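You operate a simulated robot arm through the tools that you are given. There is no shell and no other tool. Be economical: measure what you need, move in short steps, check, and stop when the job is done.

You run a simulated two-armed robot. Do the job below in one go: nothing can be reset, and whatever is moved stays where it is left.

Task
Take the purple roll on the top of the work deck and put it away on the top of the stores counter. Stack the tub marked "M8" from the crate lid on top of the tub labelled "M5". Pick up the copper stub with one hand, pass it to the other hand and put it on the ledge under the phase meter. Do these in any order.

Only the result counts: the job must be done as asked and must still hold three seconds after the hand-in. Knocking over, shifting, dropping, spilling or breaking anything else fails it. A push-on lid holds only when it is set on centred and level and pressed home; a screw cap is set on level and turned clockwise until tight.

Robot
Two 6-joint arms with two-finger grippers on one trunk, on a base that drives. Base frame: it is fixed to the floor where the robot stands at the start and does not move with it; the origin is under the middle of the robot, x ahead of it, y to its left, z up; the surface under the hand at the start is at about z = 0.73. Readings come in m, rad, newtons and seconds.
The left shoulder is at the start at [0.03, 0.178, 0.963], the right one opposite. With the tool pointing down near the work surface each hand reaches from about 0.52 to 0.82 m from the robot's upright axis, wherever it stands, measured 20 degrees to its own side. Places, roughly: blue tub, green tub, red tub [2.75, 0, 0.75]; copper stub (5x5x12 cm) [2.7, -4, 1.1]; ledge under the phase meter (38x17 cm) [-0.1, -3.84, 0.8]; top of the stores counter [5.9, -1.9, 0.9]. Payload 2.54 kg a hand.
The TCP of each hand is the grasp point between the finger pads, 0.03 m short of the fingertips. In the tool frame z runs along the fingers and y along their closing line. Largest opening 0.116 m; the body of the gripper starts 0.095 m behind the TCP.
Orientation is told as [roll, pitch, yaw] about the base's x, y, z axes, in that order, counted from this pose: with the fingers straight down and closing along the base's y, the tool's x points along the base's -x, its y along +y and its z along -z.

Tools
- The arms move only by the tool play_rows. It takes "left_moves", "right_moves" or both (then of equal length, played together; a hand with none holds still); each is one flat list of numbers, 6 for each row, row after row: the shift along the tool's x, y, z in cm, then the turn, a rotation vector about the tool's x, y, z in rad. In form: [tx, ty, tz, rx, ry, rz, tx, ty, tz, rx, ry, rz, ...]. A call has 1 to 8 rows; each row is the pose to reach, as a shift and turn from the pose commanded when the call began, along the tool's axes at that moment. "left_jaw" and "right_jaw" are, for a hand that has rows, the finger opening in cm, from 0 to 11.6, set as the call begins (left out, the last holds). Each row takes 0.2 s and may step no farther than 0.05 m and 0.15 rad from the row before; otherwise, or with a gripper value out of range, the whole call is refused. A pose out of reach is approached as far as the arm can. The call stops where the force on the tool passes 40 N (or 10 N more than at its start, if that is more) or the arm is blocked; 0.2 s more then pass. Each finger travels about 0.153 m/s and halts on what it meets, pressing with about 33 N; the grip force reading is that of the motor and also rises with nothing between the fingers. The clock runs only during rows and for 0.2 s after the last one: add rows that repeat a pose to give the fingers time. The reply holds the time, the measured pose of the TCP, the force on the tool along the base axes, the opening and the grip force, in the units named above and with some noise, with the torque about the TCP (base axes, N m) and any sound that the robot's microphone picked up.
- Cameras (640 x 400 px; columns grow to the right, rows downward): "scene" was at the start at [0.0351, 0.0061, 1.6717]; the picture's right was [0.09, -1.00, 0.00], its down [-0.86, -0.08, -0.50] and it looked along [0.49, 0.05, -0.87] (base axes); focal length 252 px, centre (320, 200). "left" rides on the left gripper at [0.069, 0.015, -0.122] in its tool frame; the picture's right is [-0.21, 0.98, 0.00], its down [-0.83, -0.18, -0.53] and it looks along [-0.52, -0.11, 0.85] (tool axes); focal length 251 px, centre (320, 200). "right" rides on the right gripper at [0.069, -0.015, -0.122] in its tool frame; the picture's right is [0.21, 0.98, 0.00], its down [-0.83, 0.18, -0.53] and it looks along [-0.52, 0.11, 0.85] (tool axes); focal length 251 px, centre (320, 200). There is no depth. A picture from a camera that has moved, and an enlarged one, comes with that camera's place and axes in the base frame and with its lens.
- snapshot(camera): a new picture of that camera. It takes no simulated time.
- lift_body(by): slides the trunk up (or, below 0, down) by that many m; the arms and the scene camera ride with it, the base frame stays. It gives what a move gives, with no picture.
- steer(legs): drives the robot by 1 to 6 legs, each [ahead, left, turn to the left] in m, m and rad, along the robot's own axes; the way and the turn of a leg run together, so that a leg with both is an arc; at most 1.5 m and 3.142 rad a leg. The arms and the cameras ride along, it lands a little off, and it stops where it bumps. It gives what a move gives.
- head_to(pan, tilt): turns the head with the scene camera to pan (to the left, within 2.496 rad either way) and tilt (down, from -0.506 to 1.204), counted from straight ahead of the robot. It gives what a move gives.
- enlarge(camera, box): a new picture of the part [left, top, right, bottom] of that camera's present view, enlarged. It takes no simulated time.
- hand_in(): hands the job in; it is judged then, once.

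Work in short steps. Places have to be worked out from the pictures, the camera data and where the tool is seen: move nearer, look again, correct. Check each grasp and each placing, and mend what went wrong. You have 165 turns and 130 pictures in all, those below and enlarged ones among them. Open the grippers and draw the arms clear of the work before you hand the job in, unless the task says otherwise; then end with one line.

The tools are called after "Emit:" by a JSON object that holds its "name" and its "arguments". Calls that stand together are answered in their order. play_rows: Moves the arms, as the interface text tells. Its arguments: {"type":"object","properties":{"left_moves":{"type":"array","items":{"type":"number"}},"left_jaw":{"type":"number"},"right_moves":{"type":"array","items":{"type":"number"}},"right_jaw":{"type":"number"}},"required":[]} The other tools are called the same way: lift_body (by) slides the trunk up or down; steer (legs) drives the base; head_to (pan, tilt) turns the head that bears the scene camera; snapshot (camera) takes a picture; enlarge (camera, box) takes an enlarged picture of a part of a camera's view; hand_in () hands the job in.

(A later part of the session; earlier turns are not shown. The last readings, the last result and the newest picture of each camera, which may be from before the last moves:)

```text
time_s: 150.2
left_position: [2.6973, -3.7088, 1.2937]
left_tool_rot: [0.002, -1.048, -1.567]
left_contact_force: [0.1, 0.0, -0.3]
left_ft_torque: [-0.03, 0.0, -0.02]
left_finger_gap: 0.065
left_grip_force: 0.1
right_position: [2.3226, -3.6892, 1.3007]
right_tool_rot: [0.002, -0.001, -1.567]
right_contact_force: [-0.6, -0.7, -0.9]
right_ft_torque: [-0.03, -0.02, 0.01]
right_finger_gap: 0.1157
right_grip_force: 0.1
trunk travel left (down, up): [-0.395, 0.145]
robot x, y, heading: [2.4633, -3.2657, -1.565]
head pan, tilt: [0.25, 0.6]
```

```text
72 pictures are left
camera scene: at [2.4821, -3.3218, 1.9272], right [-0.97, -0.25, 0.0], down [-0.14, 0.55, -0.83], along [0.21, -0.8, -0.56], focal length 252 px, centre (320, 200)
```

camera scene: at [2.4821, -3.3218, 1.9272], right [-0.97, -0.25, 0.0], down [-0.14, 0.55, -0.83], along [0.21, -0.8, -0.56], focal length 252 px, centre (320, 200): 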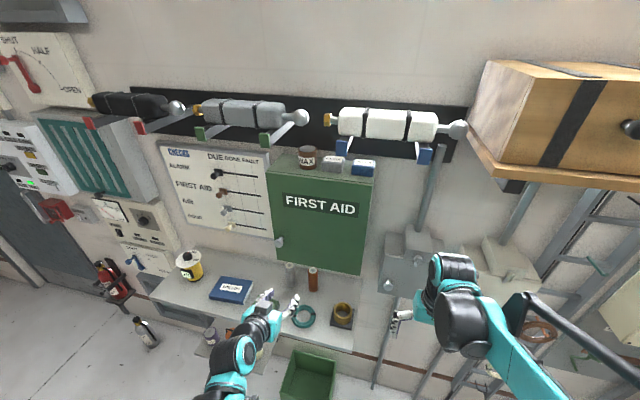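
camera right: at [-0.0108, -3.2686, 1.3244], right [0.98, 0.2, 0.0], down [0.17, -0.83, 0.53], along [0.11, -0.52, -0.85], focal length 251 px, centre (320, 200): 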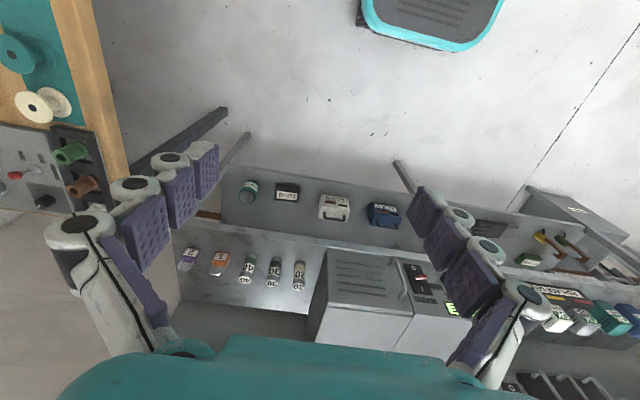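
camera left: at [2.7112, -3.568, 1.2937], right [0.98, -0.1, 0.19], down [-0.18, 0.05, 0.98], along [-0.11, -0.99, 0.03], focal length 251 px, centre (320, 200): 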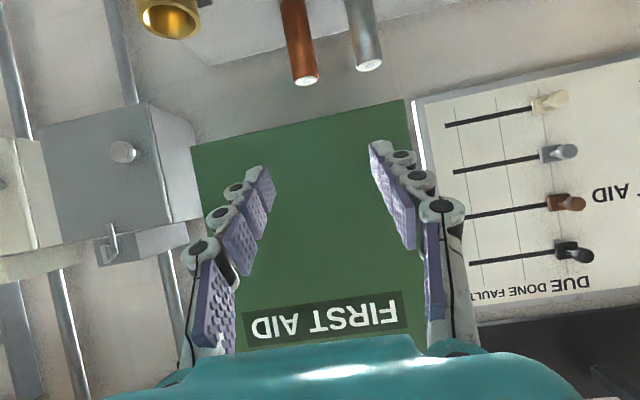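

The wrist view confirms the stub at (2.68, -4.0) with its top at z≈1.10. I'll move the hand to a pre-grasp 12 cm back along the tool axis.

Emit:
{"name": "play_rows", "arguments": {"left_moves": [1.5, -0.3, 4.2, 0, 0, 0, 3, -0.6, 8.4, 0, 0, 0, 4.5, -0.9, 12.6, 0, 0, 0, 6, -1.2, 16.8, 0, 0, 0, 7.5, -1.5, 21, 0, 0, 0, 9.1, -1.7, 25, 0, 0, 0, 9.1, -1.7, 25, 0, 0, 0]}}

Emit:
{"name": "snapshot", "arguments": {"camera": "left"}}

Emit:
{"name": "enlarge", "arguments": {"camera": "scene", "box": [210, 220, 370, 320]}}

```text
time_s: 151.8
left_position: [2.688, -3.9387, 1.1473]
left_tool_rot: [-0.001, -1.045, -1.568]
left_contact_force: [-0.8, 0.1, -1.0]
left_ft_torque: [0.01, -0.01, 0.01]
left_finger_gap: 0.065
left_grip_force: 0.0
left hand out of reach, approached as far as the arm can: row 2, 3, 4, 5, 6, 7
right_position: [2.3228, -3.6872, 1.3019]
right_tool_rot: [0.0, -0.002, -1.566]
right_contact_force: [-0.4, 1.2, 0.1]
right_ft_torque: [-0.05, 0.02, 0.0]
right_finger_gap: 0.1159
right_grip_force: 0.1
trunk travel left (down, up): [-0.395, 0.145]
robot x, y, heading: [2.4609, -3.2666, -1.571]
head pan, tilt: [0.25, 0.6]
```

```text
71 pictures are left
camera left: at [2.7014, -3.7976, 1.147], right [0.98, -0.1, 0.19], down [-0.18, 0.05, 0.98], along [-0.11, -0.99, 0.03], focal length 251 px, centre (320, 200)
```

left: 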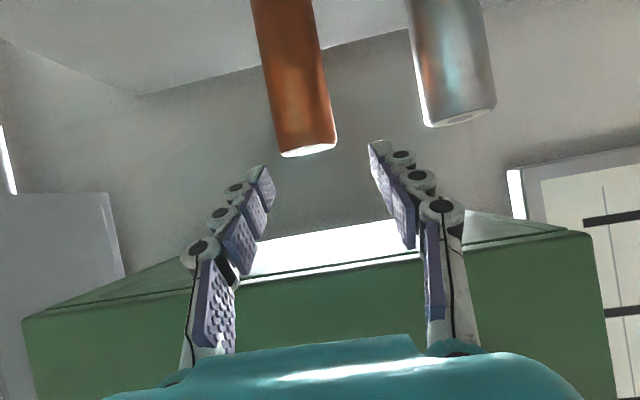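

```text
4.00 times, centred on (290, 270) of scene
camera zoom: at [2.4821, -3.32, 1.9273], right [-0.97, -0.25, 0.0], down [-0.14, 0.55, -0.83], along [0.21, -0.8, -0.56], focal length 1006 px, centre (440, -80)
```

zoom: 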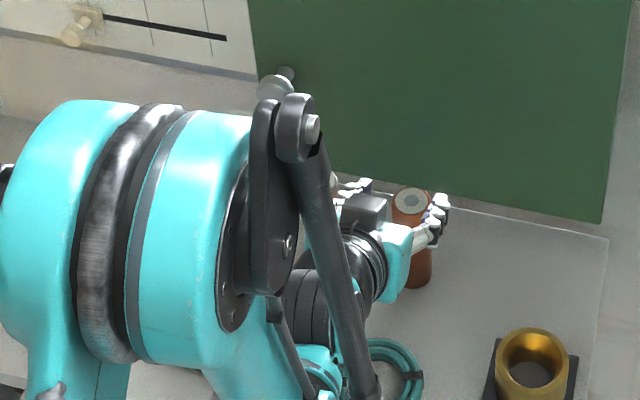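

The arm went out of its reach region: the robot is too close for a tilted wrist. The hand is just in front of the stub, untouched, so I'll back the base straight off and readjust.

Emit:
{"name": "steer", "arguments": {"legs": [[-0.25, 0, 0]]}}

Emit:
{"name": "play_rows", "arguments": {"left_moves": [0, 0, -2, 0, 0, 0, 0, 0, -2, 0, 0, 0]}}

Emit:
{"name": "snapshot", "arguments": {"camera": "left"}}

```text
time_s: 153.7
left_position: [2.6869, -3.6893, 1.1465]
left_tool_rot: [0.001, -1.046, -1.566]
left_contact_force: [-0.1, -0.3, -0.2]
left_ft_torque: [-0.02, -0.02, 0.0]
left_finger_gap: 0.0647
left_grip_force: 0.0
right_position: [2.322, -3.4391, 1.3008]
right_tool_rot: [0.0, 0.0, -1.563]
right_contact_force: [0.3, -0.5, -0.1]
right_ft_torque: [-0.02, -0.02, 0.01]
right_finger_gap: 0.116
right_grip_force: 0.1
trunk travel left (down, up): [-0.395, 0.145]
robot x, y, heading: [2.4593, -3.0176, -1.567]
head pan, tilt: [0.25, 0.6]
```

```text
time_s: 154.3
left_position: [2.6881, -3.6749, 1.1602]
left_tool_rot: [0.0, -1.042, -1.566]
left_contact_force: [0.6, 0.8, 0.0]
left_ft_torque: [-0.03, 0.02, 0.02]
left_finger_gap: 0.0648
left_grip_force: 0.1
left hand out of reach, approached as far as the arm can: row 1, 2
right_position: [2.3217, -3.4409, 1.3002]
right_tool_rot: [0.0, 0.001, -1.563]
right_contact_force: [-0.8, 0.6, 0.3]
right_ft_torque: [0.07, 0.01, -0.01]
right_finger_gap: 0.1162
right_grip_force: 0.0
trunk travel left (down, up): [-0.395, 0.145]
robot x, y, heading: [2.4605, -3.0183, -1.565]
head pan, tilt: [0.25, 0.6]
```

```text
69 pictures are left
camera left: at [2.7024, -3.534, 1.1604], right [0.98, -0.1, 0.19], down [-0.18, 0.04, 0.98], along [-0.11, -0.99, 0.02], focal length 251 px, centre (320, 200)
```

left: 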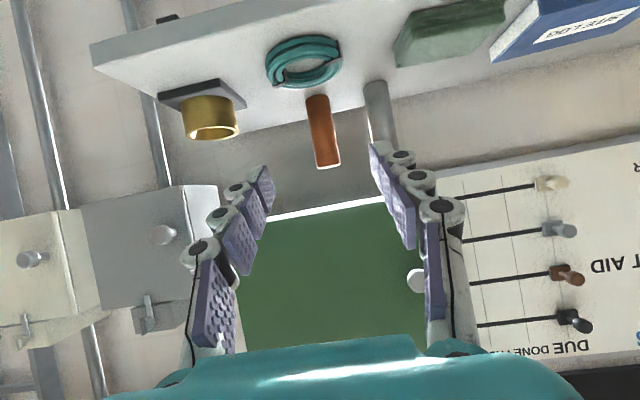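

That's a wrist limit when the hand is low relative to the shoulder. Lowering the trunk 20 cm should relieve it; I'll back a little first to stay clear of the shelf.

Emit:
{"name": "steer", "arguments": {"legs": [[-0.1, 0, 0]]}}

Emit:
{"name": "lift_body", "arguments": {"by": -0.2}}

Emit:
{"name": "play_rows", "arguments": {"left_moves": [-3, 0, -2, 0, 0, 0, -6, 0, -4, 0, 0, 0, -9, 0, -6, 0, 0, 0, -12, 0, -7, 0, 0, 0]}}

```text
time_s: 155.4
left_position: [2.6879, -3.5753, 1.1607]
left_tool_rot: [0.0, -1.042, -1.565]
left_contact_force: [0.4, -0.5, 0.3]
left_ft_torque: [-0.02, 0.01, -0.01]
left_finger_gap: 0.065
left_grip_force: 0.2
right_position: [2.3202, -3.3387, 1.3016]
right_tool_rot: [0.0, 0.0, -1.565]
right_contact_force: [0.1, -0.2, 0.2]
right_ft_torque: [-0.03, 0.03, -0.01]
right_finger_gap: 0.1159
right_grip_force: 0.0
trunk travel left (down, up): [-0.395, 0.145]
robot x, y, heading: [2.4584, -2.9157, -1.57]
head pan, tilt: [0.25, 0.6]
```

```text
time_s: 157.6
left_position: [2.6871, -3.5748, 0.9601]
left_tool_rot: [0.001, -1.043, -1.567]
left_contact_force: [-0.2, 0.0, -0.2]
left_ft_torque: [0.01, 0.0, 0.0]
left_finger_gap: 0.0651
left_grip_force: 0.0
right_position: [2.3214, -3.3407, 1.1009]
right_tool_rot: [0.0, 0.0, -1.566]
right_contact_force: [-0.1, 0.1, -0.4]
right_ft_torque: [-0.01, 0.02, -0.01]
right_finger_gap: 0.1157
right_grip_force: 0.1
trunk travel left (down, up): [-0.195, 0.345]
robot x, y, heading: [2.46, -2.916, -1.567]
head pan, tilt: [0.25, 0.6]
```

```text
time_s: 158.6
left_position: [2.6888, -3.5752, 1.0989]
left_tool_rot: [-0.001, -1.043, -1.565]
left_contact_force: [0.4, 0.6, 0.7]
left_ft_torque: [0.01, -0.01, 0.0]
left_finger_gap: 0.0651
left_grip_force: 0.0
right_position: [2.3212, -3.3408, 1.1006]
right_tool_rot: [0.001, -0.001, -1.565]
right_contact_force: [-0.5, 0.9, 0.0]
right_ft_torque: [0.02, 0.0, 0.01]
right_finger_gap: 0.1159
right_grip_force: 0.1
trunk travel left (down, up): [-0.195, 0.345]
robot x, y, heading: [2.4572, -2.9205, -1.564]
head pan, tilt: [0.25, 0.6]
```

It's reachable now, and the TCP height of 1.10 suits the approach. I'll drive ahead to bring the hand to the pre-grasp.

Emit:
{"name": "steer", "arguments": {"legs": [[0.28, 0, -0.004]]}}

Emit:
{"name": "snapshot", "arguments": {"camera": "left"}}

Emit:
{"name": "enlarge", "arguments": {"camera": "scene", "box": [210, 200, 402, 320]}}

```text
time_s: 160.5
left_position: [2.6869, -3.8554, 1.0967]
left_tool_rot: [-0.001, -1.041, -1.568]
left_contact_force: [1.1, -0.3, -0.3]
left_ft_torque: [0.04, 0.02, 0.0]
left_finger_gap: 0.0648
left_grip_force: 0.1
right_position: [2.3216, -3.6197, 1.1006]
right_tool_rot: [-0.001, 0.0, -1.57]
right_contact_force: [-0.2, -0.6, -0.3]
right_ft_torque: [0.04, -0.01, -0.02]
right_finger_gap: 0.1159
right_grip_force: 0.0
trunk travel left (down, up): [-0.195, 0.345]
robot x, y, heading: [2.4597, -3.1981, -1.567]
head pan, tilt: [0.25, 0.6]
```

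```text
68 pictures are left
camera left: at [2.7006, -3.7153, 1.0984], right [0.98, -0.11, 0.19], down [-0.18, 0.04, 0.98], along [-0.11, -0.99, 0.02], focal length 251 px, centre (320, 200)
```

left: 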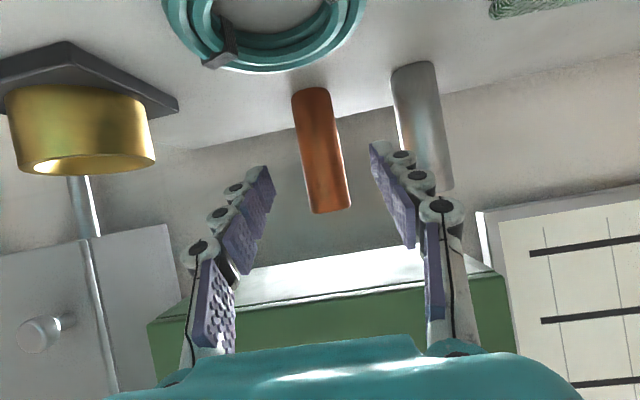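

```text
3.33 times, centred on (306, 260) of scene
camera zoom: at [2.4814, -3.2532, 1.7272], right [-0.97, -0.25, 0.0], down [-0.14, 0.55, -0.82], along [0.21, -0.8, -0.57], focal length 838 px, centre (367, 0)
```

zoom: 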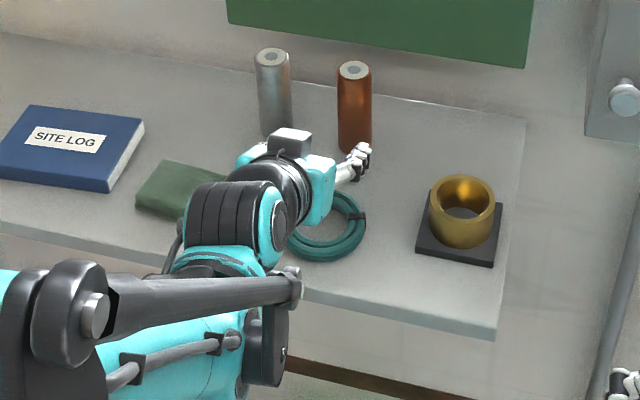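

Refined: stub at (2.684, -3.962), base z≈1.00, top 1.12. I'll advance halfway and check.

Emit:
{"name": "play_rows", "arguments": {"left_moves": [-0.5, -0.1, 3, 0, 0, 0, -0.8, -0.3, 6.5, 0, 0, 0, -0.8, -0.3, 6.5, 0, 0, 0]}}

Emit:
{"name": "snapshot", "arguments": {"camera": "left"}}

Emit:
{"name": "enlarge", "arguments": {"camera": "scene", "box": [250, 190, 378, 270]}}

```text
time_s: 161.3
left_position: [2.6831, -3.9155, 1.0711]
left_tool_rot: [0.002, -1.042, -1.568]
left_contact_force: [0.0, 0.4, 0.4]
left_ft_torque: [0.01, 0.01, -0.01]
left_finger_gap: 0.0648
left_grip_force: 0.0
right_position: [2.3199, -3.6179, 1.1012]
right_tool_rot: [0.001, -0.001, -1.57]
right_contact_force: [0.0, -0.3, -0.2]
right_ft_torque: [-0.07, -0.01, 0.02]
right_finger_gap: 0.1162
right_grip_force: 0.1
trunk travel left (down, up): [-0.195, 0.345]
robot x, y, heading: [2.4586, -3.198, -1.564]
head pan, tilt: [0.25, 0.6]
```

```text
66 pictures are left
camera left: at [2.6972, -3.7742, 1.0728], right [0.98, -0.11, 0.19], down [-0.18, 0.04, 0.98], along [-0.11, -0.99, 0.02], focal length 251 px, centre (320, 200)
```

left: 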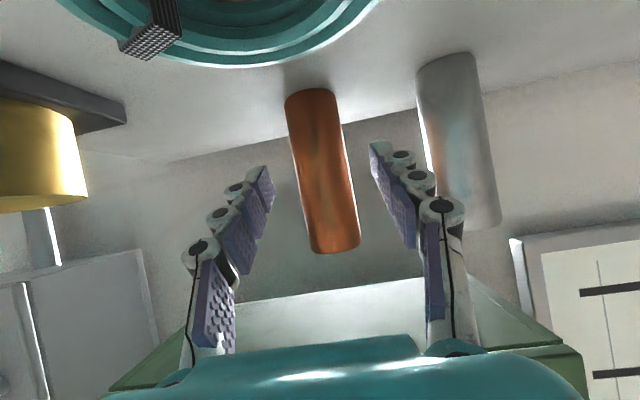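

```text
5.00 times, centred on (314, 230) of scene
camera zoom: at [2.4813, -3.2506, 1.7273], right [-0.97, -0.25, 0.0], down [-0.14, 0.55, -0.83], along [0.21, -0.8, -0.56], focal length 1258 px, centre (350, 50)
```

zoom: 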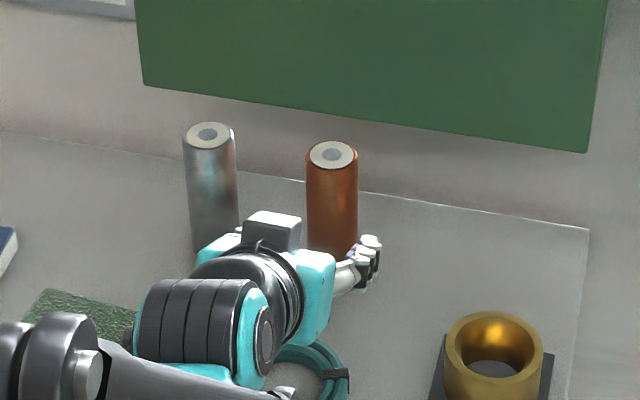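

On line. I'll advance the final 5 cm.

Emit:
{"name": "play_rows", "arguments": {"left_moves": [-0.2, 0, 1.6, 0, 0, 0, -0.4, 0, 3.2, 0, 0, 0, -0.5, 0, 4.7, 0, 0, 0, -0.5, 0, 4.7, 0, 0, 0]}}

Emit:
{"name": "snapshot", "arguments": {"camera": "left"}}

```text
time_s: 162.3
left_position: [2.6826, -3.9579, 1.0524]
left_tool_rot: [-0.001, -1.043, -1.571]
left_contact_force: [0.1, 0.0, -0.2]
left_ft_torque: [0.0, 0.05, -0.01]
left_finger_gap: 0.0648
left_grip_force: 0.2
right_position: [2.3201, -3.6191, 1.101]
right_tool_rot: [0.0, 0.001, -1.569]
right_contact_force: [-1.0, -0.4, -0.1]
right_ft_torque: [0.02, -0.01, 0.0]
right_finger_gap: 0.116
right_grip_force: 0.0
trunk travel left (down, up): [-0.195, 0.345]
robot x, y, heading: [2.4591, -3.1987, -1.572]
head pan, tilt: [0.25, 0.6]
```

```text
64 pictures are left
camera left: at [2.6979, -3.8174, 1.0534], right [0.98, -0.11, 0.19], down [-0.18, 0.04, 0.98], along [-0.11, -0.99, 0.02], focal length 251 px, centre (320, 200)
```

left: 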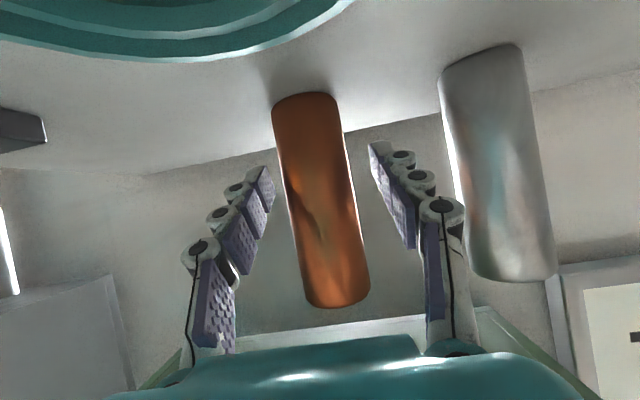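

Stub is well between the pads. Closing.

Emit:
{"name": "play_rows", "arguments": {"left_moves": [0, 0, 0.3, 0, 0, 0, 0, 0, 0.3, 0, 0, 0, 0, 0, 0.3, 0, 0, 0], "left_jaw": 2.5}}

Emit:
{"name": "snapshot", "arguments": {"camera": "left"}}

```text
time_s: 163.1
left_position: [2.6834, -3.9608, 1.0521]
left_tool_rot: [-0.001, -1.044, -1.57]
left_contact_force: [-0.7, 2.8, 6.2]
left_ft_torque: [0.03, 0.01, -0.02]
left_finger_gap: 0.0391
left_grip_force: 33.3
right_position: [2.3209, -3.618, 1.1005]
right_tool_rot: [0.001, -0.001, -1.569]
right_contact_force: [1.0, -0.2, -0.2]
right_ft_torque: [0.02, 0.02, -0.02]
right_finger_gap: 0.1158
right_grip_force: 0.0
trunk travel left (down, up): [-0.195, 0.345]
robot x, y, heading: [2.4617, -3.1941, -1.572]
head pan, tilt: [0.25, 0.6]
```

```text
63 pictures are left
camera left: at [2.6978, -3.8198, 1.0525], right [0.98, -0.11, 0.19], down [-0.18, 0.05, 0.98], along [-0.11, -0.99, 0.02], focal length 251 px, centre (320, 200)
```

left: 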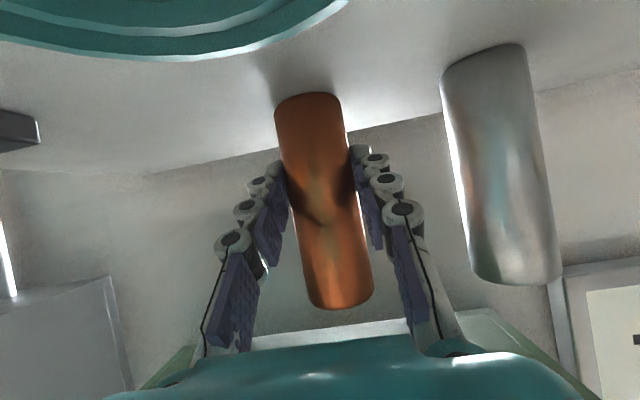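

Held firmly (gap 3.9 cm, 33 N). I'll lift 3.5 cm (below the cabinet, above the ring), then pull back horizontally.

Emit:
{"name": "play_rows", "arguments": {"left_moves": [-1.5, 0, -0.9, 0, 0, 0, -3.0, 0, -1.8, 0, 0, 0, -2.0, 0, -3.5, 0, 0, 0, -1.0, 0, -5.2, 0, 0, 0, 0, 0, -6.9, 0, 0, 0, 0.5, 0, -7.8, 0, 0, 0]}}

Emit:
{"name": "snapshot", "arguments": {"camera": "scene"}}

```text
time_s: 164.5
left_position: [2.6833, -3.8905, 1.0865]
left_tool_rot: [0.002, -1.041, -1.573]
left_contact_force: [-0.4, -0.3, -2.2]
left_ft_torque: [0.02, -0.04, 0.0]
left_finger_gap: 0.0393
left_grip_force: 33.3
right_position: [2.3211, -3.6187, 1.1008]
right_tool_rot: [0.0, 0.0, -1.569]
right_contact_force: [-0.3, -0.1, 0.3]
right_ft_torque: [0.02, 0.03, 0.01]
right_finger_gap: 0.116
right_grip_force: 0.0
trunk travel left (down, up): [-0.195, 0.345]
robot x, y, heading: [2.4587, -3.1965, -1.572]
head pan, tilt: [0.25, 0.6]
```

```text
62 pictures are left
camera scene: at [2.4814, -3.2519, 1.7272], right [-0.97, -0.25, 0.0], down [-0.14, 0.55, -0.82], along [0.21, -0.8, -0.57], focal length 252 px, centre (320, 200)
```

scene: 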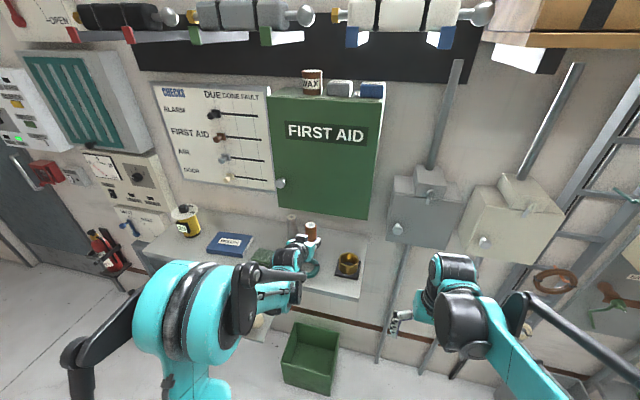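

The stub is lifted with its neighbours undisturbed. Driving back for the handover.

Emit:
{"name": "steer", "arguments": {"legs": [[-0.3, 0, 0]]}}

Emit:
{"name": "snapshot", "arguments": {"camera": "left"}}

Emit:
{"name": "enlarge", "arguments": {"camera": "scene", "box": [220, 180, 412, 300]}}

```text
time_s: 166.6
left_position: [2.6847, -3.5929, 1.0881]
left_tool_rot: [0.002, -1.041, -1.568]
left_contact_force: [-0.9, -0.1, -1.9]
left_ft_torque: [0.01, -0.01, 0.0]
left_finger_gap: 0.0391
left_grip_force: 33.5
right_position: [2.3202, -3.3207, 1.1003]
right_tool_rot: [0.001, 0.001, -1.568]
right_contact_force: [-0.9, 0.4, 0.2]
right_ft_torque: [-0.04, -0.01, 0.0]
right_finger_gap: 0.1161
right_grip_force: 0.0
trunk travel left (down, up): [-0.195, 0.345]
robot x, y, heading: [2.4593, -2.8964, -1.565]
head pan, tilt: [0.25, 0.6]
```

```text
61 pictures are left
camera left: at [2.6976, -3.4526, 1.0878], right [0.98, -0.11, 0.19], down [-0.18, 0.04, 0.98], along [-0.11, -0.99, 0.02], focal length 251 px, centre (320, 200)
```

left: 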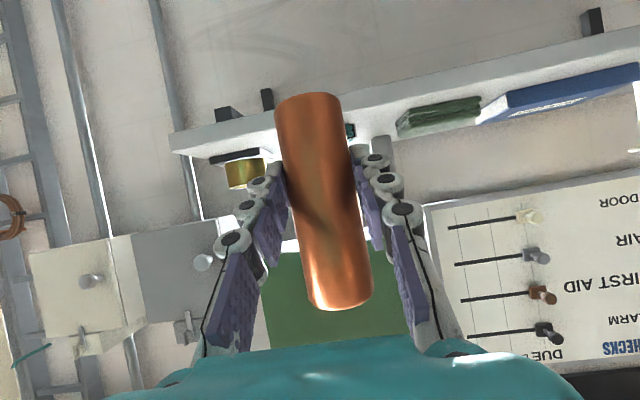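

```text
3.33 times, centred on (316, 240) of scene
camera zoom: at [2.4808, -2.9533, 1.7273], right [-0.97, -0.25, 0.0], down [-0.14, 0.55, -0.83], along [0.21, -0.8, -0.56], focal length 838 px, centre (333, 67)
```

zoom: 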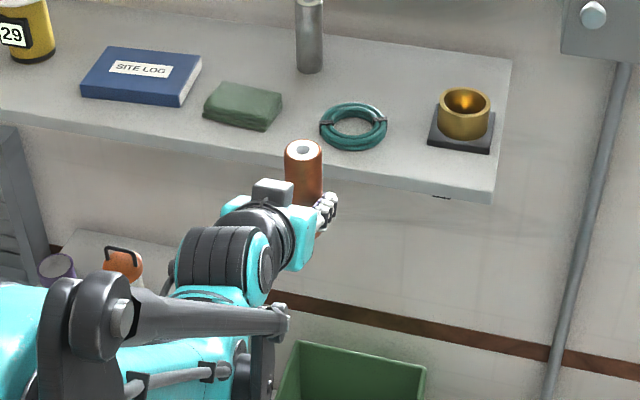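

The stub is vertical in the left hand, spanning z≈1.03–1.15. For the handover I'll swing the left hand to point right while bringing the stub to the centre line.

Emit:
{"name": "play_rows", "arguments": {"left_moves": [0.57, -2.375, -0.97, 0.128, 0, 0.075, 1.14, -4.75, -1.94, 0.256, 0, 0.15, 1.71, -7.125, -2.91, 0.384, 0, 0.225, 2.28, -9.5, -3.88, 0.512, 0, 0.3, 2.85, -11.875, -4.85, 0.64, 0, 0.375, 3.42, -14.25, -5.82, 0.768, 0, 0.45, 3.99, -16.6, -6.8, 0.896, 0, 0.525, 4.5, -19, -7.8, 1.024, 0, 0.6]}}

Emit:
{"name": "snapshot", "arguments": {"camera": "scene"}}

Emit:
{"name": "snapshot", "arguments": {"camera": "right"}}

```text
time_s: 168.4
left_position: [2.4943, -3.5053, 1.0886]
left_tool_rot: [0.002, -1.042, -2.76]
left_contact_force: [0.2, 0.6, -1.8]
left_ft_torque: [0.0, -0.05, 0.01]
left_finger_gap: 0.0391
left_grip_force: 32.9
right_position: [2.3201, -3.3222, 1.1007]
right_tool_rot: [0.0, 0.0, -1.567]
right_contact_force: [-0.4, 0.4, 1.0]
right_ft_torque: [-0.02, 0.0, -0.01]
right_finger_gap: 0.1161
right_grip_force: 0.3
trunk travel left (down, up): [-0.195, 0.345]
robot x, y, heading: [2.4624, -2.8979, -1.567]
head pan, tilt: [0.25, 0.6]
```

```text
59 pictures are left
camera scene: at [2.4802, -2.9552, 1.7272], right [-0.97, -0.25, 0.0], down [-0.14, 0.55, -0.82], along [0.21, -0.8, -0.57], focal length 252 px, centre (320, 200)
```

scene: 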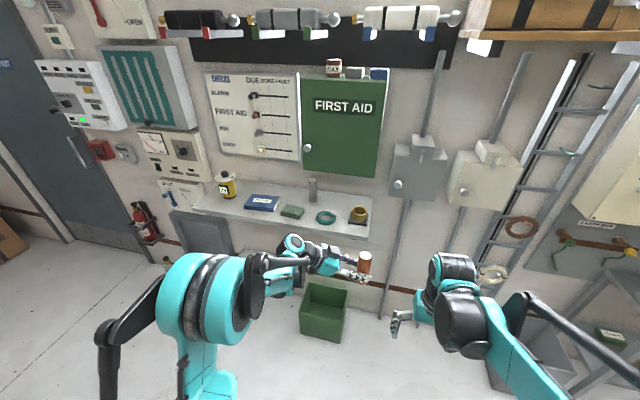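

```text
58 pictures are left
camera right: at [2.3046, -3.2537, 1.225], right [0.98, 0.22, 0.0], down [0.18, -0.83, 0.53], along [0.12, -0.52, -0.85], focal length 251 px, centre (320, 200)
```

right: 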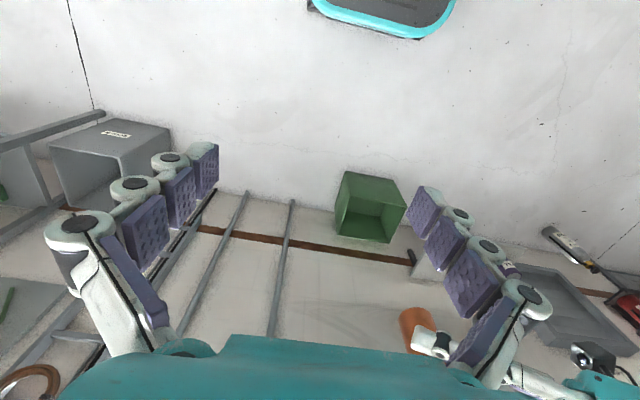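

That worked: the stub is at (2.494, -3.505), vertical. Now I'll bring the right hand to a tilted pre-grasp behind the upper part of the stub.

Emit:
{"name": "play_rows", "arguments": {"right_moves": [-0.93, 1.75, -1.25, -0.0196, -0.1299, -0.034, -1.85, 3.5, -2.5, -0.0393, -0.2598, -0.068, -2.78, 5.25, -3.75, -0.0589, -0.3896, -0.102, -3.7, 7, -5, -0.0785, -0.5195, -0.136, -4.63, 8.75, -6.25, -0.0981, -0.6494, -0.17, -5.55, 10.5, -7.5, -0.1178, -0.7793, -0.204, -6.48, 12.25, -8.75, -0.1374, -0.9091, -0.238, -7.4, 14, -10, -0.157, -1.039, -0.272], "right_jaw": 6.2}}

Emit:
{"name": "snapshot", "arguments": {"camera": "right"}}

Emit:
{"name": "snapshot", "arguments": {"camera": "scene"}}

```text
time_s: 170.2
left_position: [2.4936, -3.5052, 1.0875]
left_tool_rot: [0.003, -1.039, -2.755]
left_contact_force: [0.4, 0.0, -1.7]
left_ft_torque: [0.0, -0.02, -0.01]
left_finger_gap: 0.0395
left_grip_force: 33.5
right_position: [2.4614, -3.3965, 1.2015]
right_tool_rot: [-0.002, -1.05, -1.266]
right_contact_force: [-0.2, 0.0, -1.0]
right_ft_torque: [0.0, -0.01, 0.05]
right_finger_gap: 0.062
right_grip_force: 0.1
trunk travel left (down, up): [-0.195, 0.345]
robot x, y, heading: [2.4611, -2.9018, -1.566]
head pan, tilt: [0.25, 0.6]
```

```text
57 pictures are left
camera right: at [2.4049, -3.2666, 1.2042], right [0.9, 0.39, -0.19], down [0.16, 0.1, 0.98], along [0.41, -0.91, 0.03], focal length 251 px, centre (320, 200)
```

right: 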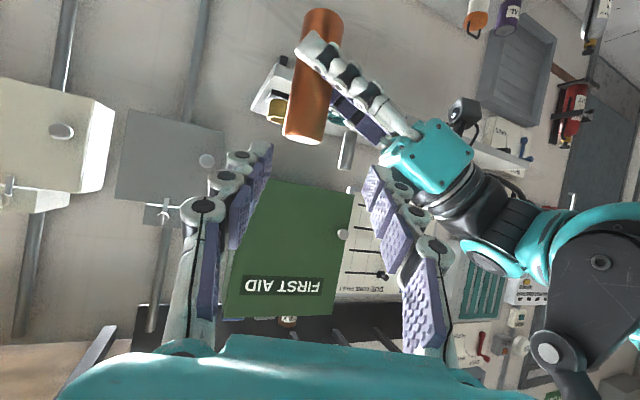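

```text
56 pictures are left
camera scene: at [2.481, -2.9549, 1.7272], right [-0.97, -0.25, 0.0], down [-0.14, 0.55, -0.82], along [0.21, -0.8, -0.57], focal length 252 px, centre (320, 200)
```

scene: 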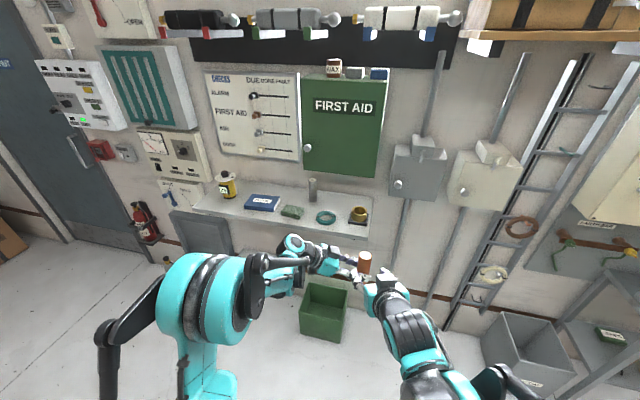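

The right camera shows the stub at (2.481, -3.511), about 1.6 cm right of the hand's axis. I'll correct and advance part way.

Emit:
{"name": "play_rows", "arguments": {"right_moves": [0, -1.0, 2, 0, 0, 0, 0, -1.6, 4.5, 0, 0, 0, 0, -1.6, 7, 0, 0, 0, 0, -1.6, 7, 0, 0, 0]}}

Emit:
{"name": "snapshot", "arguments": {"camera": "right"}}

```text
time_s: 171.2
left_position: [2.493, -3.5052, 1.0883]
left_tool_rot: [0.003, -1.04, -2.758]
left_contact_force: [0.2, 0.2, -1.5]
left_ft_torque: [0.0, -0.02, 0.0]
left_finger_gap: 0.0389
left_grip_force: 32.6
right_position: [2.4629, -3.4578, 1.1648]
right_tool_rot: [-0.001, -1.047, -1.267]
right_contact_force: [0.2, -0.2, 0.8]
right_ft_torque: [0.02, -0.02, -0.03]
right_finger_gap: 0.0619
right_grip_force: 0.0
trunk travel left (down, up): [-0.195, 0.345]
robot x, y, heading: [2.4588, -2.8989, -1.568]
head pan, tilt: [0.25, 0.6]
```

```text
55 pictures are left
camera right: at [2.4064, -3.3281, 1.1694], right [0.9, 0.39, -0.19], down [0.16, 0.1, 0.98], along [0.41, -0.91, 0.03], focal length 251 px, centre (320, 200)
```

right: 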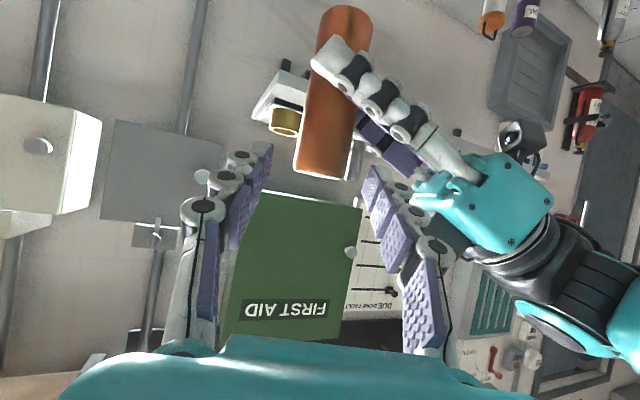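

Stub at (2.484, -3.512), z 1.03–1.15. I'll advance the last 5 cm, keeping the right fingers above the left ones.

Emit:
{"name": "play_rows", "arguments": {"right_moves": [-0.3, 0.3, 1.7, 0, 0, 0, -0.6, 0.4, 3.4, 0, 0, 0, -0.6, 0.4, 5, 0, 0, 0, -0.6, 0.4, 5, 0, 0, 0]}}

Emit:
{"name": "snapshot", "arguments": {"camera": "right"}}

Emit:
{"name": "enlarge", "arguments": {"camera": "scene", "box": [310, 225, 438, 305]}}

```text
time_s: 172.2
left_position: [2.494, -3.5037, 1.0891]
left_tool_rot: [0.003, -1.041, -2.757]
left_contact_force: [-0.3, 0.1, -3.2]
left_ft_torque: [0.02, -0.01, 0.01]
left_finger_gap: 0.0392
left_grip_force: 32.9
right_position: [2.4809, -3.5001, 1.1455]
right_tool_rot: [0.001, -1.046, -1.267]
right_contact_force: [-0.8, 1.1, 0.7]
right_ft_torque: [0.02, 0.0, 0.0]
right_finger_gap: 0.0616
right_grip_force: 0.1
trunk travel left (down, up): [-0.195, 0.345]
robot x, y, heading: [2.4619, -2.8983, -1.567]
head pan, tilt: [0.25, 0.6]
```

```text
54 pictures are left
camera right: at [2.424, -3.372, 1.1496], right [0.9, 0.39, -0.19], down [0.16, 0.1, 0.98], along [0.41, -0.91, 0.03], focal length 251 px, centre (320, 200)
```

right: 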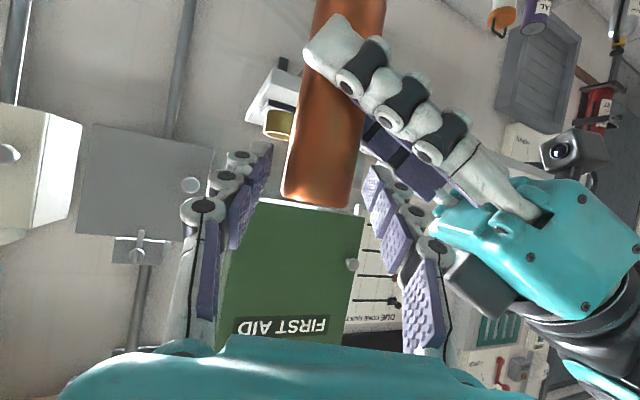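

```text
5.00 times, centred on (374, 265) of scene
camera zoom: at [2.4805, -2.9538, 1.7273], right [-0.97, -0.25, 0.0], down [-0.14, 0.55, -0.83], along [0.21, -0.8, -0.56], focal length 1258 px, centre (50, -125)
```

zoom: 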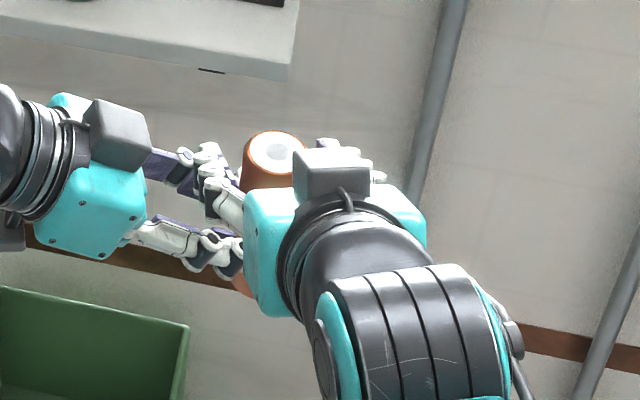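

No contact forces, and the stub's upper part is between the right pads. Closing the right hand.

Emit:
{"name": "play_rows", "arguments": {"right_moves": [0, 0, 0, 0, 0, 0, 0, 0, 0, 0, 0, 0, 0, 0, 0, 0, 0, 0], "right_jaw": 2.5}}

Emit:
{"name": "snapshot", "arguments": {"camera": "right"}}

```text
time_s: 173.0
left_position: [2.4947, -3.5053, 1.0873]
left_tool_rot: [0.003, -1.041, -2.755]
left_contact_force: [10.0, 0.7, -4.5]
left_ft_torque: [0.0, 0.0, 0.12]
left_finger_gap: 0.0392
left_grip_force: 33.2
right_position: [2.4789, -3.5005, 1.1459]
right_tool_rot: [-0.001, -1.047, -1.267]
right_contact_force: [-9.6, 0.4, 3.5]
right_ft_torque: [-0.02, 0.56, -0.15]
right_finger_gap: 0.0387
right_grip_force: 32.8
trunk travel left (down, up): [-0.195, 0.345]
robot x, y, heading: [2.4612, -2.8999, -1.571]
head pan, tilt: [0.25, 0.6]
```

```text
52 pictures are left
camera right: at [2.4237, -3.3725, 1.1496], right [0.9, 0.39, -0.19], down [0.16, 0.1, 0.98], along [0.41, -0.91, 0.03], focal length 251 px, centre (320, 200)
```

right: 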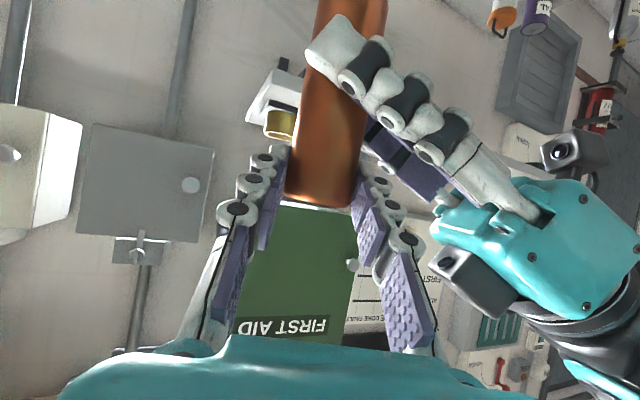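

Both hands hold it (right gap 3.87 cm, 33 N). Opening the left hand and sliding it back along its axis.

Emit:
{"name": "play_rows", "arguments": {"left_moves": [0, 0, 0, 0, 0, 0, 0, 0, 0, 0, 0, 0], "left_jaw": 5.8}}

Emit:
{"name": "play_rows", "arguments": {"left_moves": [0, 0, -3, 0, 0, 0, 0, 0, -6, 0, 0, 0, 0, 0, -9, 0, 0, 0, 0, 0, -12, 0, 0, 0]}}

Emit:
{"name": "snapshot", "arguments": {"camera": "right"}}

Emit:
{"name": "snapshot", "arguments": {"camera": "scene"}}

```text
time_s: 173.6
left_position: [2.4926, -3.5055, 1.088]
left_tool_rot: [0.003, -1.042, -2.756]
left_contact_force: [-0.9, -0.3, -0.8]
left_ft_torque: [-0.01, -0.01, 0.0]
left_finger_gap: 0.0581
left_grip_force: 0.1
right_position: [2.4805, -3.5003, 1.146]
right_tool_rot: [0.0, -1.048, -1.268]
right_contact_force: [0.1, 0.2, 0.9]
right_ft_torque: [0.02, 0.02, -0.03]
right_finger_gap: 0.0388
right_grip_force: 33.0
trunk travel left (down, up): [-0.195, 0.345]
robot x, y, heading: [2.4594, -2.8968, -1.569]
head pan, tilt: [0.25, 0.6]
```

```text
time_s: 174.6
left_position: [2.591, -3.465, 1.1484]
left_tool_rot: [0.004, -1.042, -2.758]
left_contact_force: [0.0, 0.6, -0.1]
left_ft_torque: [-0.04, -0.01, 0.04]
left_finger_gap: 0.0578
left_grip_force: 0.1
right_position: [2.4814, -3.501, 1.1466]
right_tool_rot: [-0.004, -1.048, -1.267]
right_contact_force: [-0.2, -1.0, 0.5]
right_ft_torque: [0.04, 0.0, -0.04]
right_finger_gap: 0.0388
right_grip_force: 32.6
trunk travel left (down, up): [-0.195, 0.345]
robot x, y, heading: [2.4595, -2.9005, -1.573]
head pan, tilt: [0.25, 0.6]
```

```text
51 pictures are left
camera right: at [2.4244, -3.372, 1.1497], right [0.9, 0.39, -0.19], down [0.16, 0.1, 0.98], along [0.41, -0.91, 0.03], focal length 251 px, centre (320, 200)
```

right: 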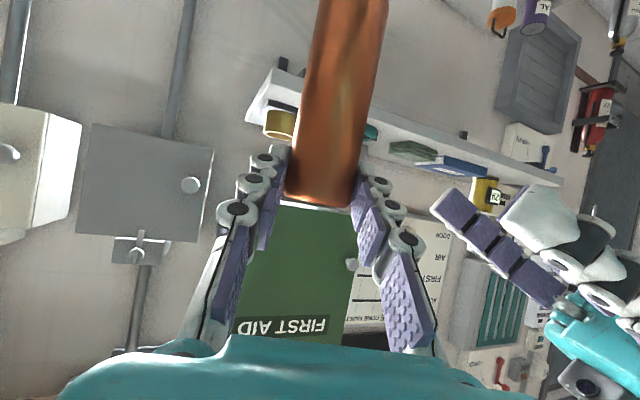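

```text
50 pictures are left
camera scene: at [2.4812, -2.9539, 1.7272], right [-0.97, -0.25, 0.0], down [-0.14, 0.55, -0.83], along [0.21, -0.8, -0.56], focal length 252 px, centre (320, 200)
```

scene: 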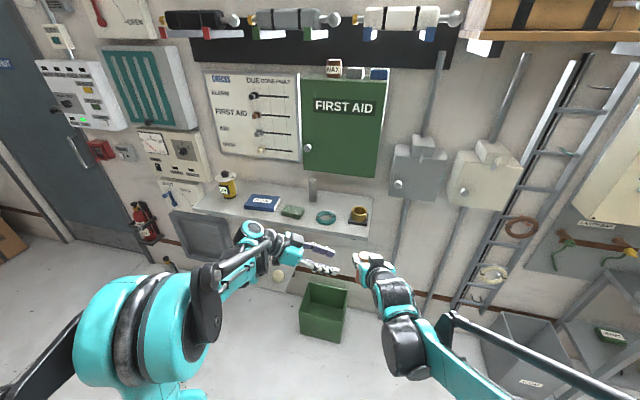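

Handover succeeded; the right hand holds the stub alone. I'll return the left hand to its neutral posture, away from the stub.

Emit:
{"name": "play_rows", "arguments": {"left_moves": [0.46, -0.19, -1.54, -0.128, 0, -0.075, 0.92, -0.38, -3.08, -0.256, 0, -0.15, 1.39, -0.56, -4.6, -0.384, 0, -0.225, 1.85, -0.75, -6.15, -0.512, 0, -0.3, 2.3, -0.94, -7.7, -0.64, 0, -0.375, 2.8, -1.1, -9.2, -0.768, 0, -0.45, 3.2, -1.3, -10.8, -0.896, 0, -0.525, 3.7, -1.5, -12.3, -1.024, 0, -0.6]}}

Emit:
{"name": "play_rows", "arguments": {"left_moves": [0, 0, -1, 0, 0.14, 0, 0, 0, -2, 0, 0.28, 0, 0, 0, -3, 0, 0.42, 0, 0, 0, -4, 0, 0.56, 0, 0, 0, -4, 0, 0.7, 0, 0, 0, -4, 0, 0.84, 0, 0, 0, -4, 0, 0.98, 0, 0, 0, -4, 0, 1.045, 0]}}

```text
time_s: 176.4
left_position: [2.699, -3.4041, 1.1787]
left_tool_rot: [0.003, -1.041, -1.57]
left_contact_force: [0.9, -0.2, 0.4]
left_ft_torque: [0.0, -0.03, 0.0]
left_finger_gap: 0.058
left_grip_force: 0.0
right_position: [2.4803, -3.5009, 1.1458]
right_tool_rot: [-0.001, -1.047, -1.267]
right_contact_force: [-0.1, -0.3, 0.0]
right_ft_torque: [0.01, 0.0, 0.02]
right_finger_gap: 0.039
right_grip_force: 32.9
trunk travel left (down, up): [-0.195, 0.345]
robot x, y, heading: [2.4598, -2.8986, -1.565]
head pan, tilt: [0.25, 0.6]
```

```text
time_s: 178.2
left_position: [2.6994, -3.3693, 1.1969]
left_tool_rot: [0.0, 0.005, -1.567]
left_contact_force: [0.1, 0.1, -0.6]
left_ft_torque: [-0.02, -0.02, -0.01]
left_finger_gap: 0.0581
left_grip_force: 0.0
right_position: [2.4801, -3.5018, 1.1452]
right_tool_rot: [0.001, -1.046, -1.268]
right_contact_force: [0.5, 0.5, 0.1]
right_ft_torque: [0.02, 0.01, -0.01]
right_finger_gap: 0.0388
right_grip_force: 33.3
trunk travel left (down, up): [-0.195, 0.345]
robot x, y, heading: [2.459, -2.8991, -1.564]
head pan, tilt: [0.25, 0.6]
```

Now I'll straighten the right hand (pointing ahead, offset to the right), back off a little and drive along to the ledge.

Emit:
{"name": "play_rows", "arguments": {"right_moves": [0.6, -3.82, -1.04, 0.0433, 0, 0.0248, 1.2, -7.63, -2.09, 0.0867, 0, 0.0497, 1.8, -11.45, -3.13, 0.13, 0, 0.0745, 2.4, -15.27, -4.17, 0.1733, 0, 0.0993, 3.0, -19.1, -5.2, 0.2167, 0, 0.1242, 3.59, -22.9, -6.26, 0.26, 0, 0.149]}}

Emit:
{"name": "steer", "arguments": {"legs": [[-0.08, 0, -0.007], [0, -1.15, 0], [0, -1.1, 0]]}}

Emit:
{"name": "head_to", "arguments": {"pan": -0.25, "tilt": 0.6}}

Emit:
{"name": "snapshot", "arguments": {"camera": "scene"}}

Emit:
{"name": "snapshot", "arguments": {"camera": "right"}}

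```text
time_s: 179.6
left_position: [2.698, -3.3715, 1.1982]
left_tool_rot: [0.0, 0.004, -1.567]
left_contact_force: [-0.9, -0.9, -0.3]
left_ft_torque: [0.0, -0.03, 0.0]
left_finger_gap: 0.0579
left_grip_force: 0.1
right_position: [2.2396, -3.4995, 1.1462]
right_tool_rot: [0.0, -1.049, -1.566]
right_contact_force: [0.5, -0.7, 0.2]
right_ft_torque: [0.01, -0.01, 0.01]
right_finger_gap: 0.0386
right_grip_force: 32.7
trunk travel left (down, up): [-0.195, 0.345]
robot x, y, heading: [2.4607, -2.896, -1.566]
head pan, tilt: [0.25, 0.6]
```

```text
time_s: 191.3
left_position: [0.4351, -3.2782, 1.1992]
left_tool_rot: [0.0, 0.003, -1.584]
left_contact_force: [-0.6, 0.9, 0.3]
left_ft_torque: [-0.03, -0.01, 0.01]
left_finger_gap: 0.0578
left_grip_force: 0.0
right_position: [-0.0244, -3.4023, 1.1469]
right_tool_rot: [-0.002, -1.047, -1.581]
right_contact_force: [-0.3, 0.1, -1.8]
right_ft_torque: [0.03, 0.01, -0.02]
right_finger_gap: 0.039
right_grip_force: 33.0
trunk travel left (down, up): [-0.195, 0.345]
robot x, y, heading: [0.2064, -2.8046, -1.582]
head pan, tilt: [0.25, 0.6]
```

```text
time_s: 192.3
left_position: [0.435, -3.2785, 1.1981]
left_tool_rot: [0.0, 0.003, -1.581]
left_contact_force: [-0.2, -0.2, 0.2]
left_ft_torque: [0.04, 0.01, 0.02]
left_finger_gap: 0.0578
left_grip_force: 0.0
right_position: [-0.0253, -3.4029, 1.1468]
right_tool_rot: [-0.002, -1.048, -1.579]
right_contact_force: [0.2, 0.2, -2.9]
right_ft_torque: [0.02, 0.0, -0.02]
right_finger_gap: 0.0391
right_grip_force: 32.7
trunk travel left (down, up): [-0.195, 0.345]
robot x, y, heading: [0.2029, -2.8043, -1.578]
head pan, tilt: [-0.25, 0.6]
```

```text
49 pictures are left
camera scene: at [0.1798, -2.8595, 1.7272], right [-0.97, 0.26, 0.0], down [0.15, 0.55, -0.82], along [-0.21, -0.8, -0.57], focal length 252 px, centre (320, 200)
```

scene: 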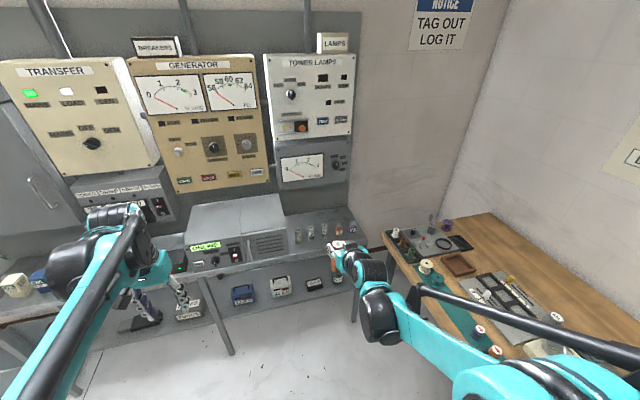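

```text
48 pictures are left
camera right: at [-0.0384, -3.2625, 1.1504], right [0.98, 0.1, -0.19], down [0.18, 0.05, 0.98], along [0.1, -0.99, 0.03], focal length 251 px, centre (320, 200)
```

right: 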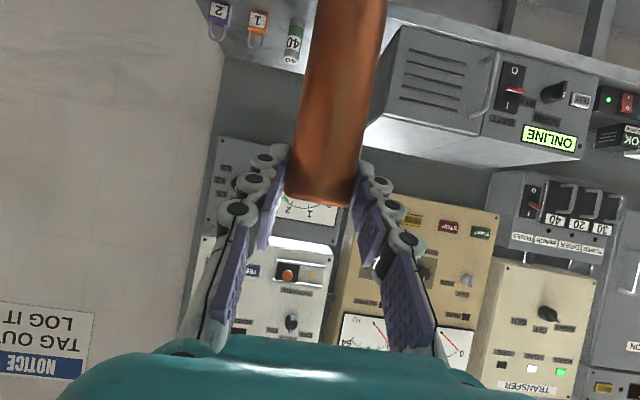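

I'll zoom in on the ledge area from the scene camera.

Emit:
{"name": "enlarge", "arguments": {"camera": "scene", "box": [250, 140, 378, 260]}}

Emit:
{"name": "enlarge", "arguments": {"camera": "right", "box": [190, 0, 350, 100]}}

```text
3.33 times, centred on (314, 200) of scene
camera zoom: at [0.1798, -2.8595, 1.7272], right [-0.97, 0.26, 0.0], down [0.15, 0.55, -0.82], along [-0.21, -0.8, -0.57], focal length 838 px, centre (340, 200)
```

zoom: 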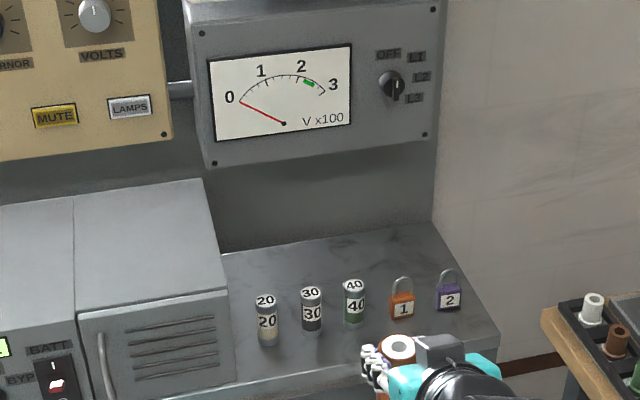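

```text
4.00 times, centred on (270, 50) of right
camera zoom: at [-0.0384, -3.2625, 1.1504], right [0.98, 0.1, -0.19], down [0.18, 0.05, 0.98], along [0.1, -0.99, 0.03], focal length 1006 px, centre (520, 800)
```

zoom: 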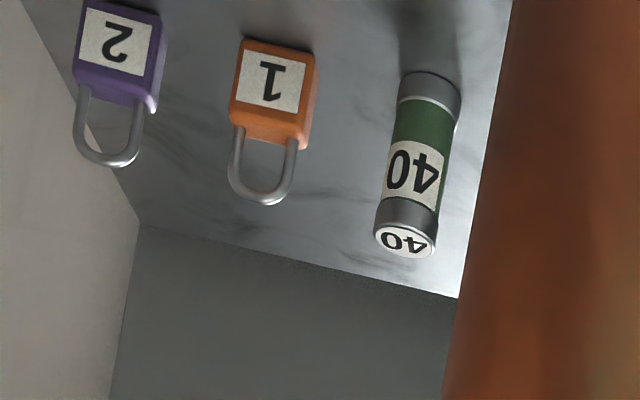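

Triangulated: ledge z≈0.797, fuses 30 and 40 at x≈-0.02 and -0.10 (y≈-3.825, tops 0.88), wall at -4.07. Target for the stub: (-0.05, -3.895).

I'll raise the left hand, lower the trunk 12 cm, and drive up so that the stub hovers over the row.

Emit:
{"name": "play_rows", "arguments": {"left_moves": [1, 0, -3, 0, 0, 0, 2, 0, -6, 0, 0, 0, 3, 0, -10, 0, 0, 0], "right_moves": [0, -0.8, 0, 0, 0, 0, 0, -1.6, 0, 0, 0, 0, 0, -2.3, 0, 0, 0, 0]}}

Emit:
{"name": "lift_body", "arguments": {"by": -0.12}}

Emit:
{"name": "steer", "arguments": {"legs": [[0.28, 0, 0.005]]}}

Emit:
{"name": "enlarge", "arguments": {"camera": "scene", "box": [250, 140, 410, 240]}}

Emit:
{"name": "snapshot", "arguments": {"camera": "right"}}

```text
time_s: 193.1
left_position: [0.4346, -3.2481, 1.2973]
left_tool_rot: [0.0, 0.001, -1.584]
left_contact_force: [0.1, 0.8, 0.7]
left_ft_torque: [-0.03, -0.02, -0.04]
left_finger_gap: 0.0581
left_grip_force: 0.0
right_position: [-0.0476, -3.4, 1.1469]
right_tool_rot: [-0.002, -1.05, -1.58]
right_contact_force: [0.1, 0.9, -2.1]
right_ft_torque: [0.02, 0.03, 0.02]
right_finger_gap: 0.0389
right_grip_force: 33.1
trunk travel left (down, up): [-0.195, 0.345]
robot x, y, heading: [0.207, -2.8022, -1.583]
head pan, tilt: [-0.25, 0.6]
```

```text
time_s: 194.6
left_position: [0.4351, -3.2494, 1.1779]
left_tool_rot: [0.001, 0.003, -1.581]
left_contact_force: [0.2, 0.0, 0.4]
left_ft_torque: [0.02, -0.01, -0.02]
left_finger_gap: 0.0579
left_grip_force: 0.1
right_position: [-0.0488, -3.4023, 1.0267]
right_tool_rot: [-0.001, -1.048, -1.58]
right_contact_force: [0.6, 0.3, -2.4]
right_ft_torque: [0.0, 0.03, -0.01]
right_finger_gap: 0.0391
right_grip_force: 33.1
trunk travel left (down, up): [-0.075, 0.465]
robot x, y, heading: [0.2036, -2.8031, -1.583]
head pan, tilt: [-0.25, 0.6]
```

```text
time_s: 196.5
left_position: [0.4337, -3.5287, 1.1769]
left_tool_rot: [0.0, 0.004, -1.58]
left_contact_force: [0.0, 1.2, 0.4]
left_ft_torque: [0.01, 0.01, 0.02]
left_finger_gap: 0.0578
left_grip_force: 0.0
right_position: [-0.0487, -3.6841, 1.0256]
right_tool_rot: [-0.003, -1.048, -1.579]
right_contact_force: [0.3, 0.4, -2.2]
right_ft_torque: [0.01, -0.01, 0.0]
right_finger_gap: 0.0392
right_grip_force: 32.8
trunk travel left (down, up): [-0.075, 0.465]
robot x, y, heading: [0.2025, -3.0837, -1.582]
head pan, tilt: [-0.25, 0.6]
```

```text
4.00 times, centred on (330, 190) of scene
camera zoom: at [0.1771, -3.1413, 1.6071], right [-0.97, 0.26, 0.0], down [0.14, 0.55, -0.82], along [-0.21, -0.8, -0.57], focal length 1006 px, centre (280, 240)
```

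zoom: 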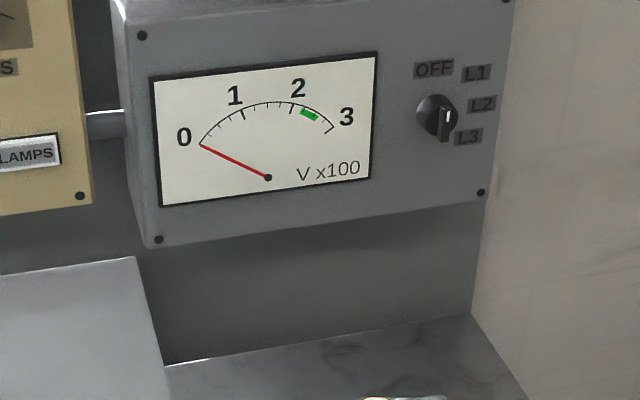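

```text
44 pictures are left
camera right: at [-0.0629, -3.5443, 1.0298], right [0.98, 0.1, -0.19], down [0.18, 0.05, 0.98], along [0.11, -0.99, 0.03], focal length 251 px, centre (320, 200)
```

right: 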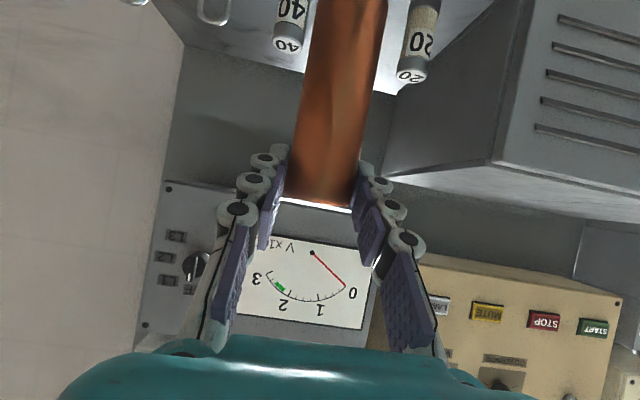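

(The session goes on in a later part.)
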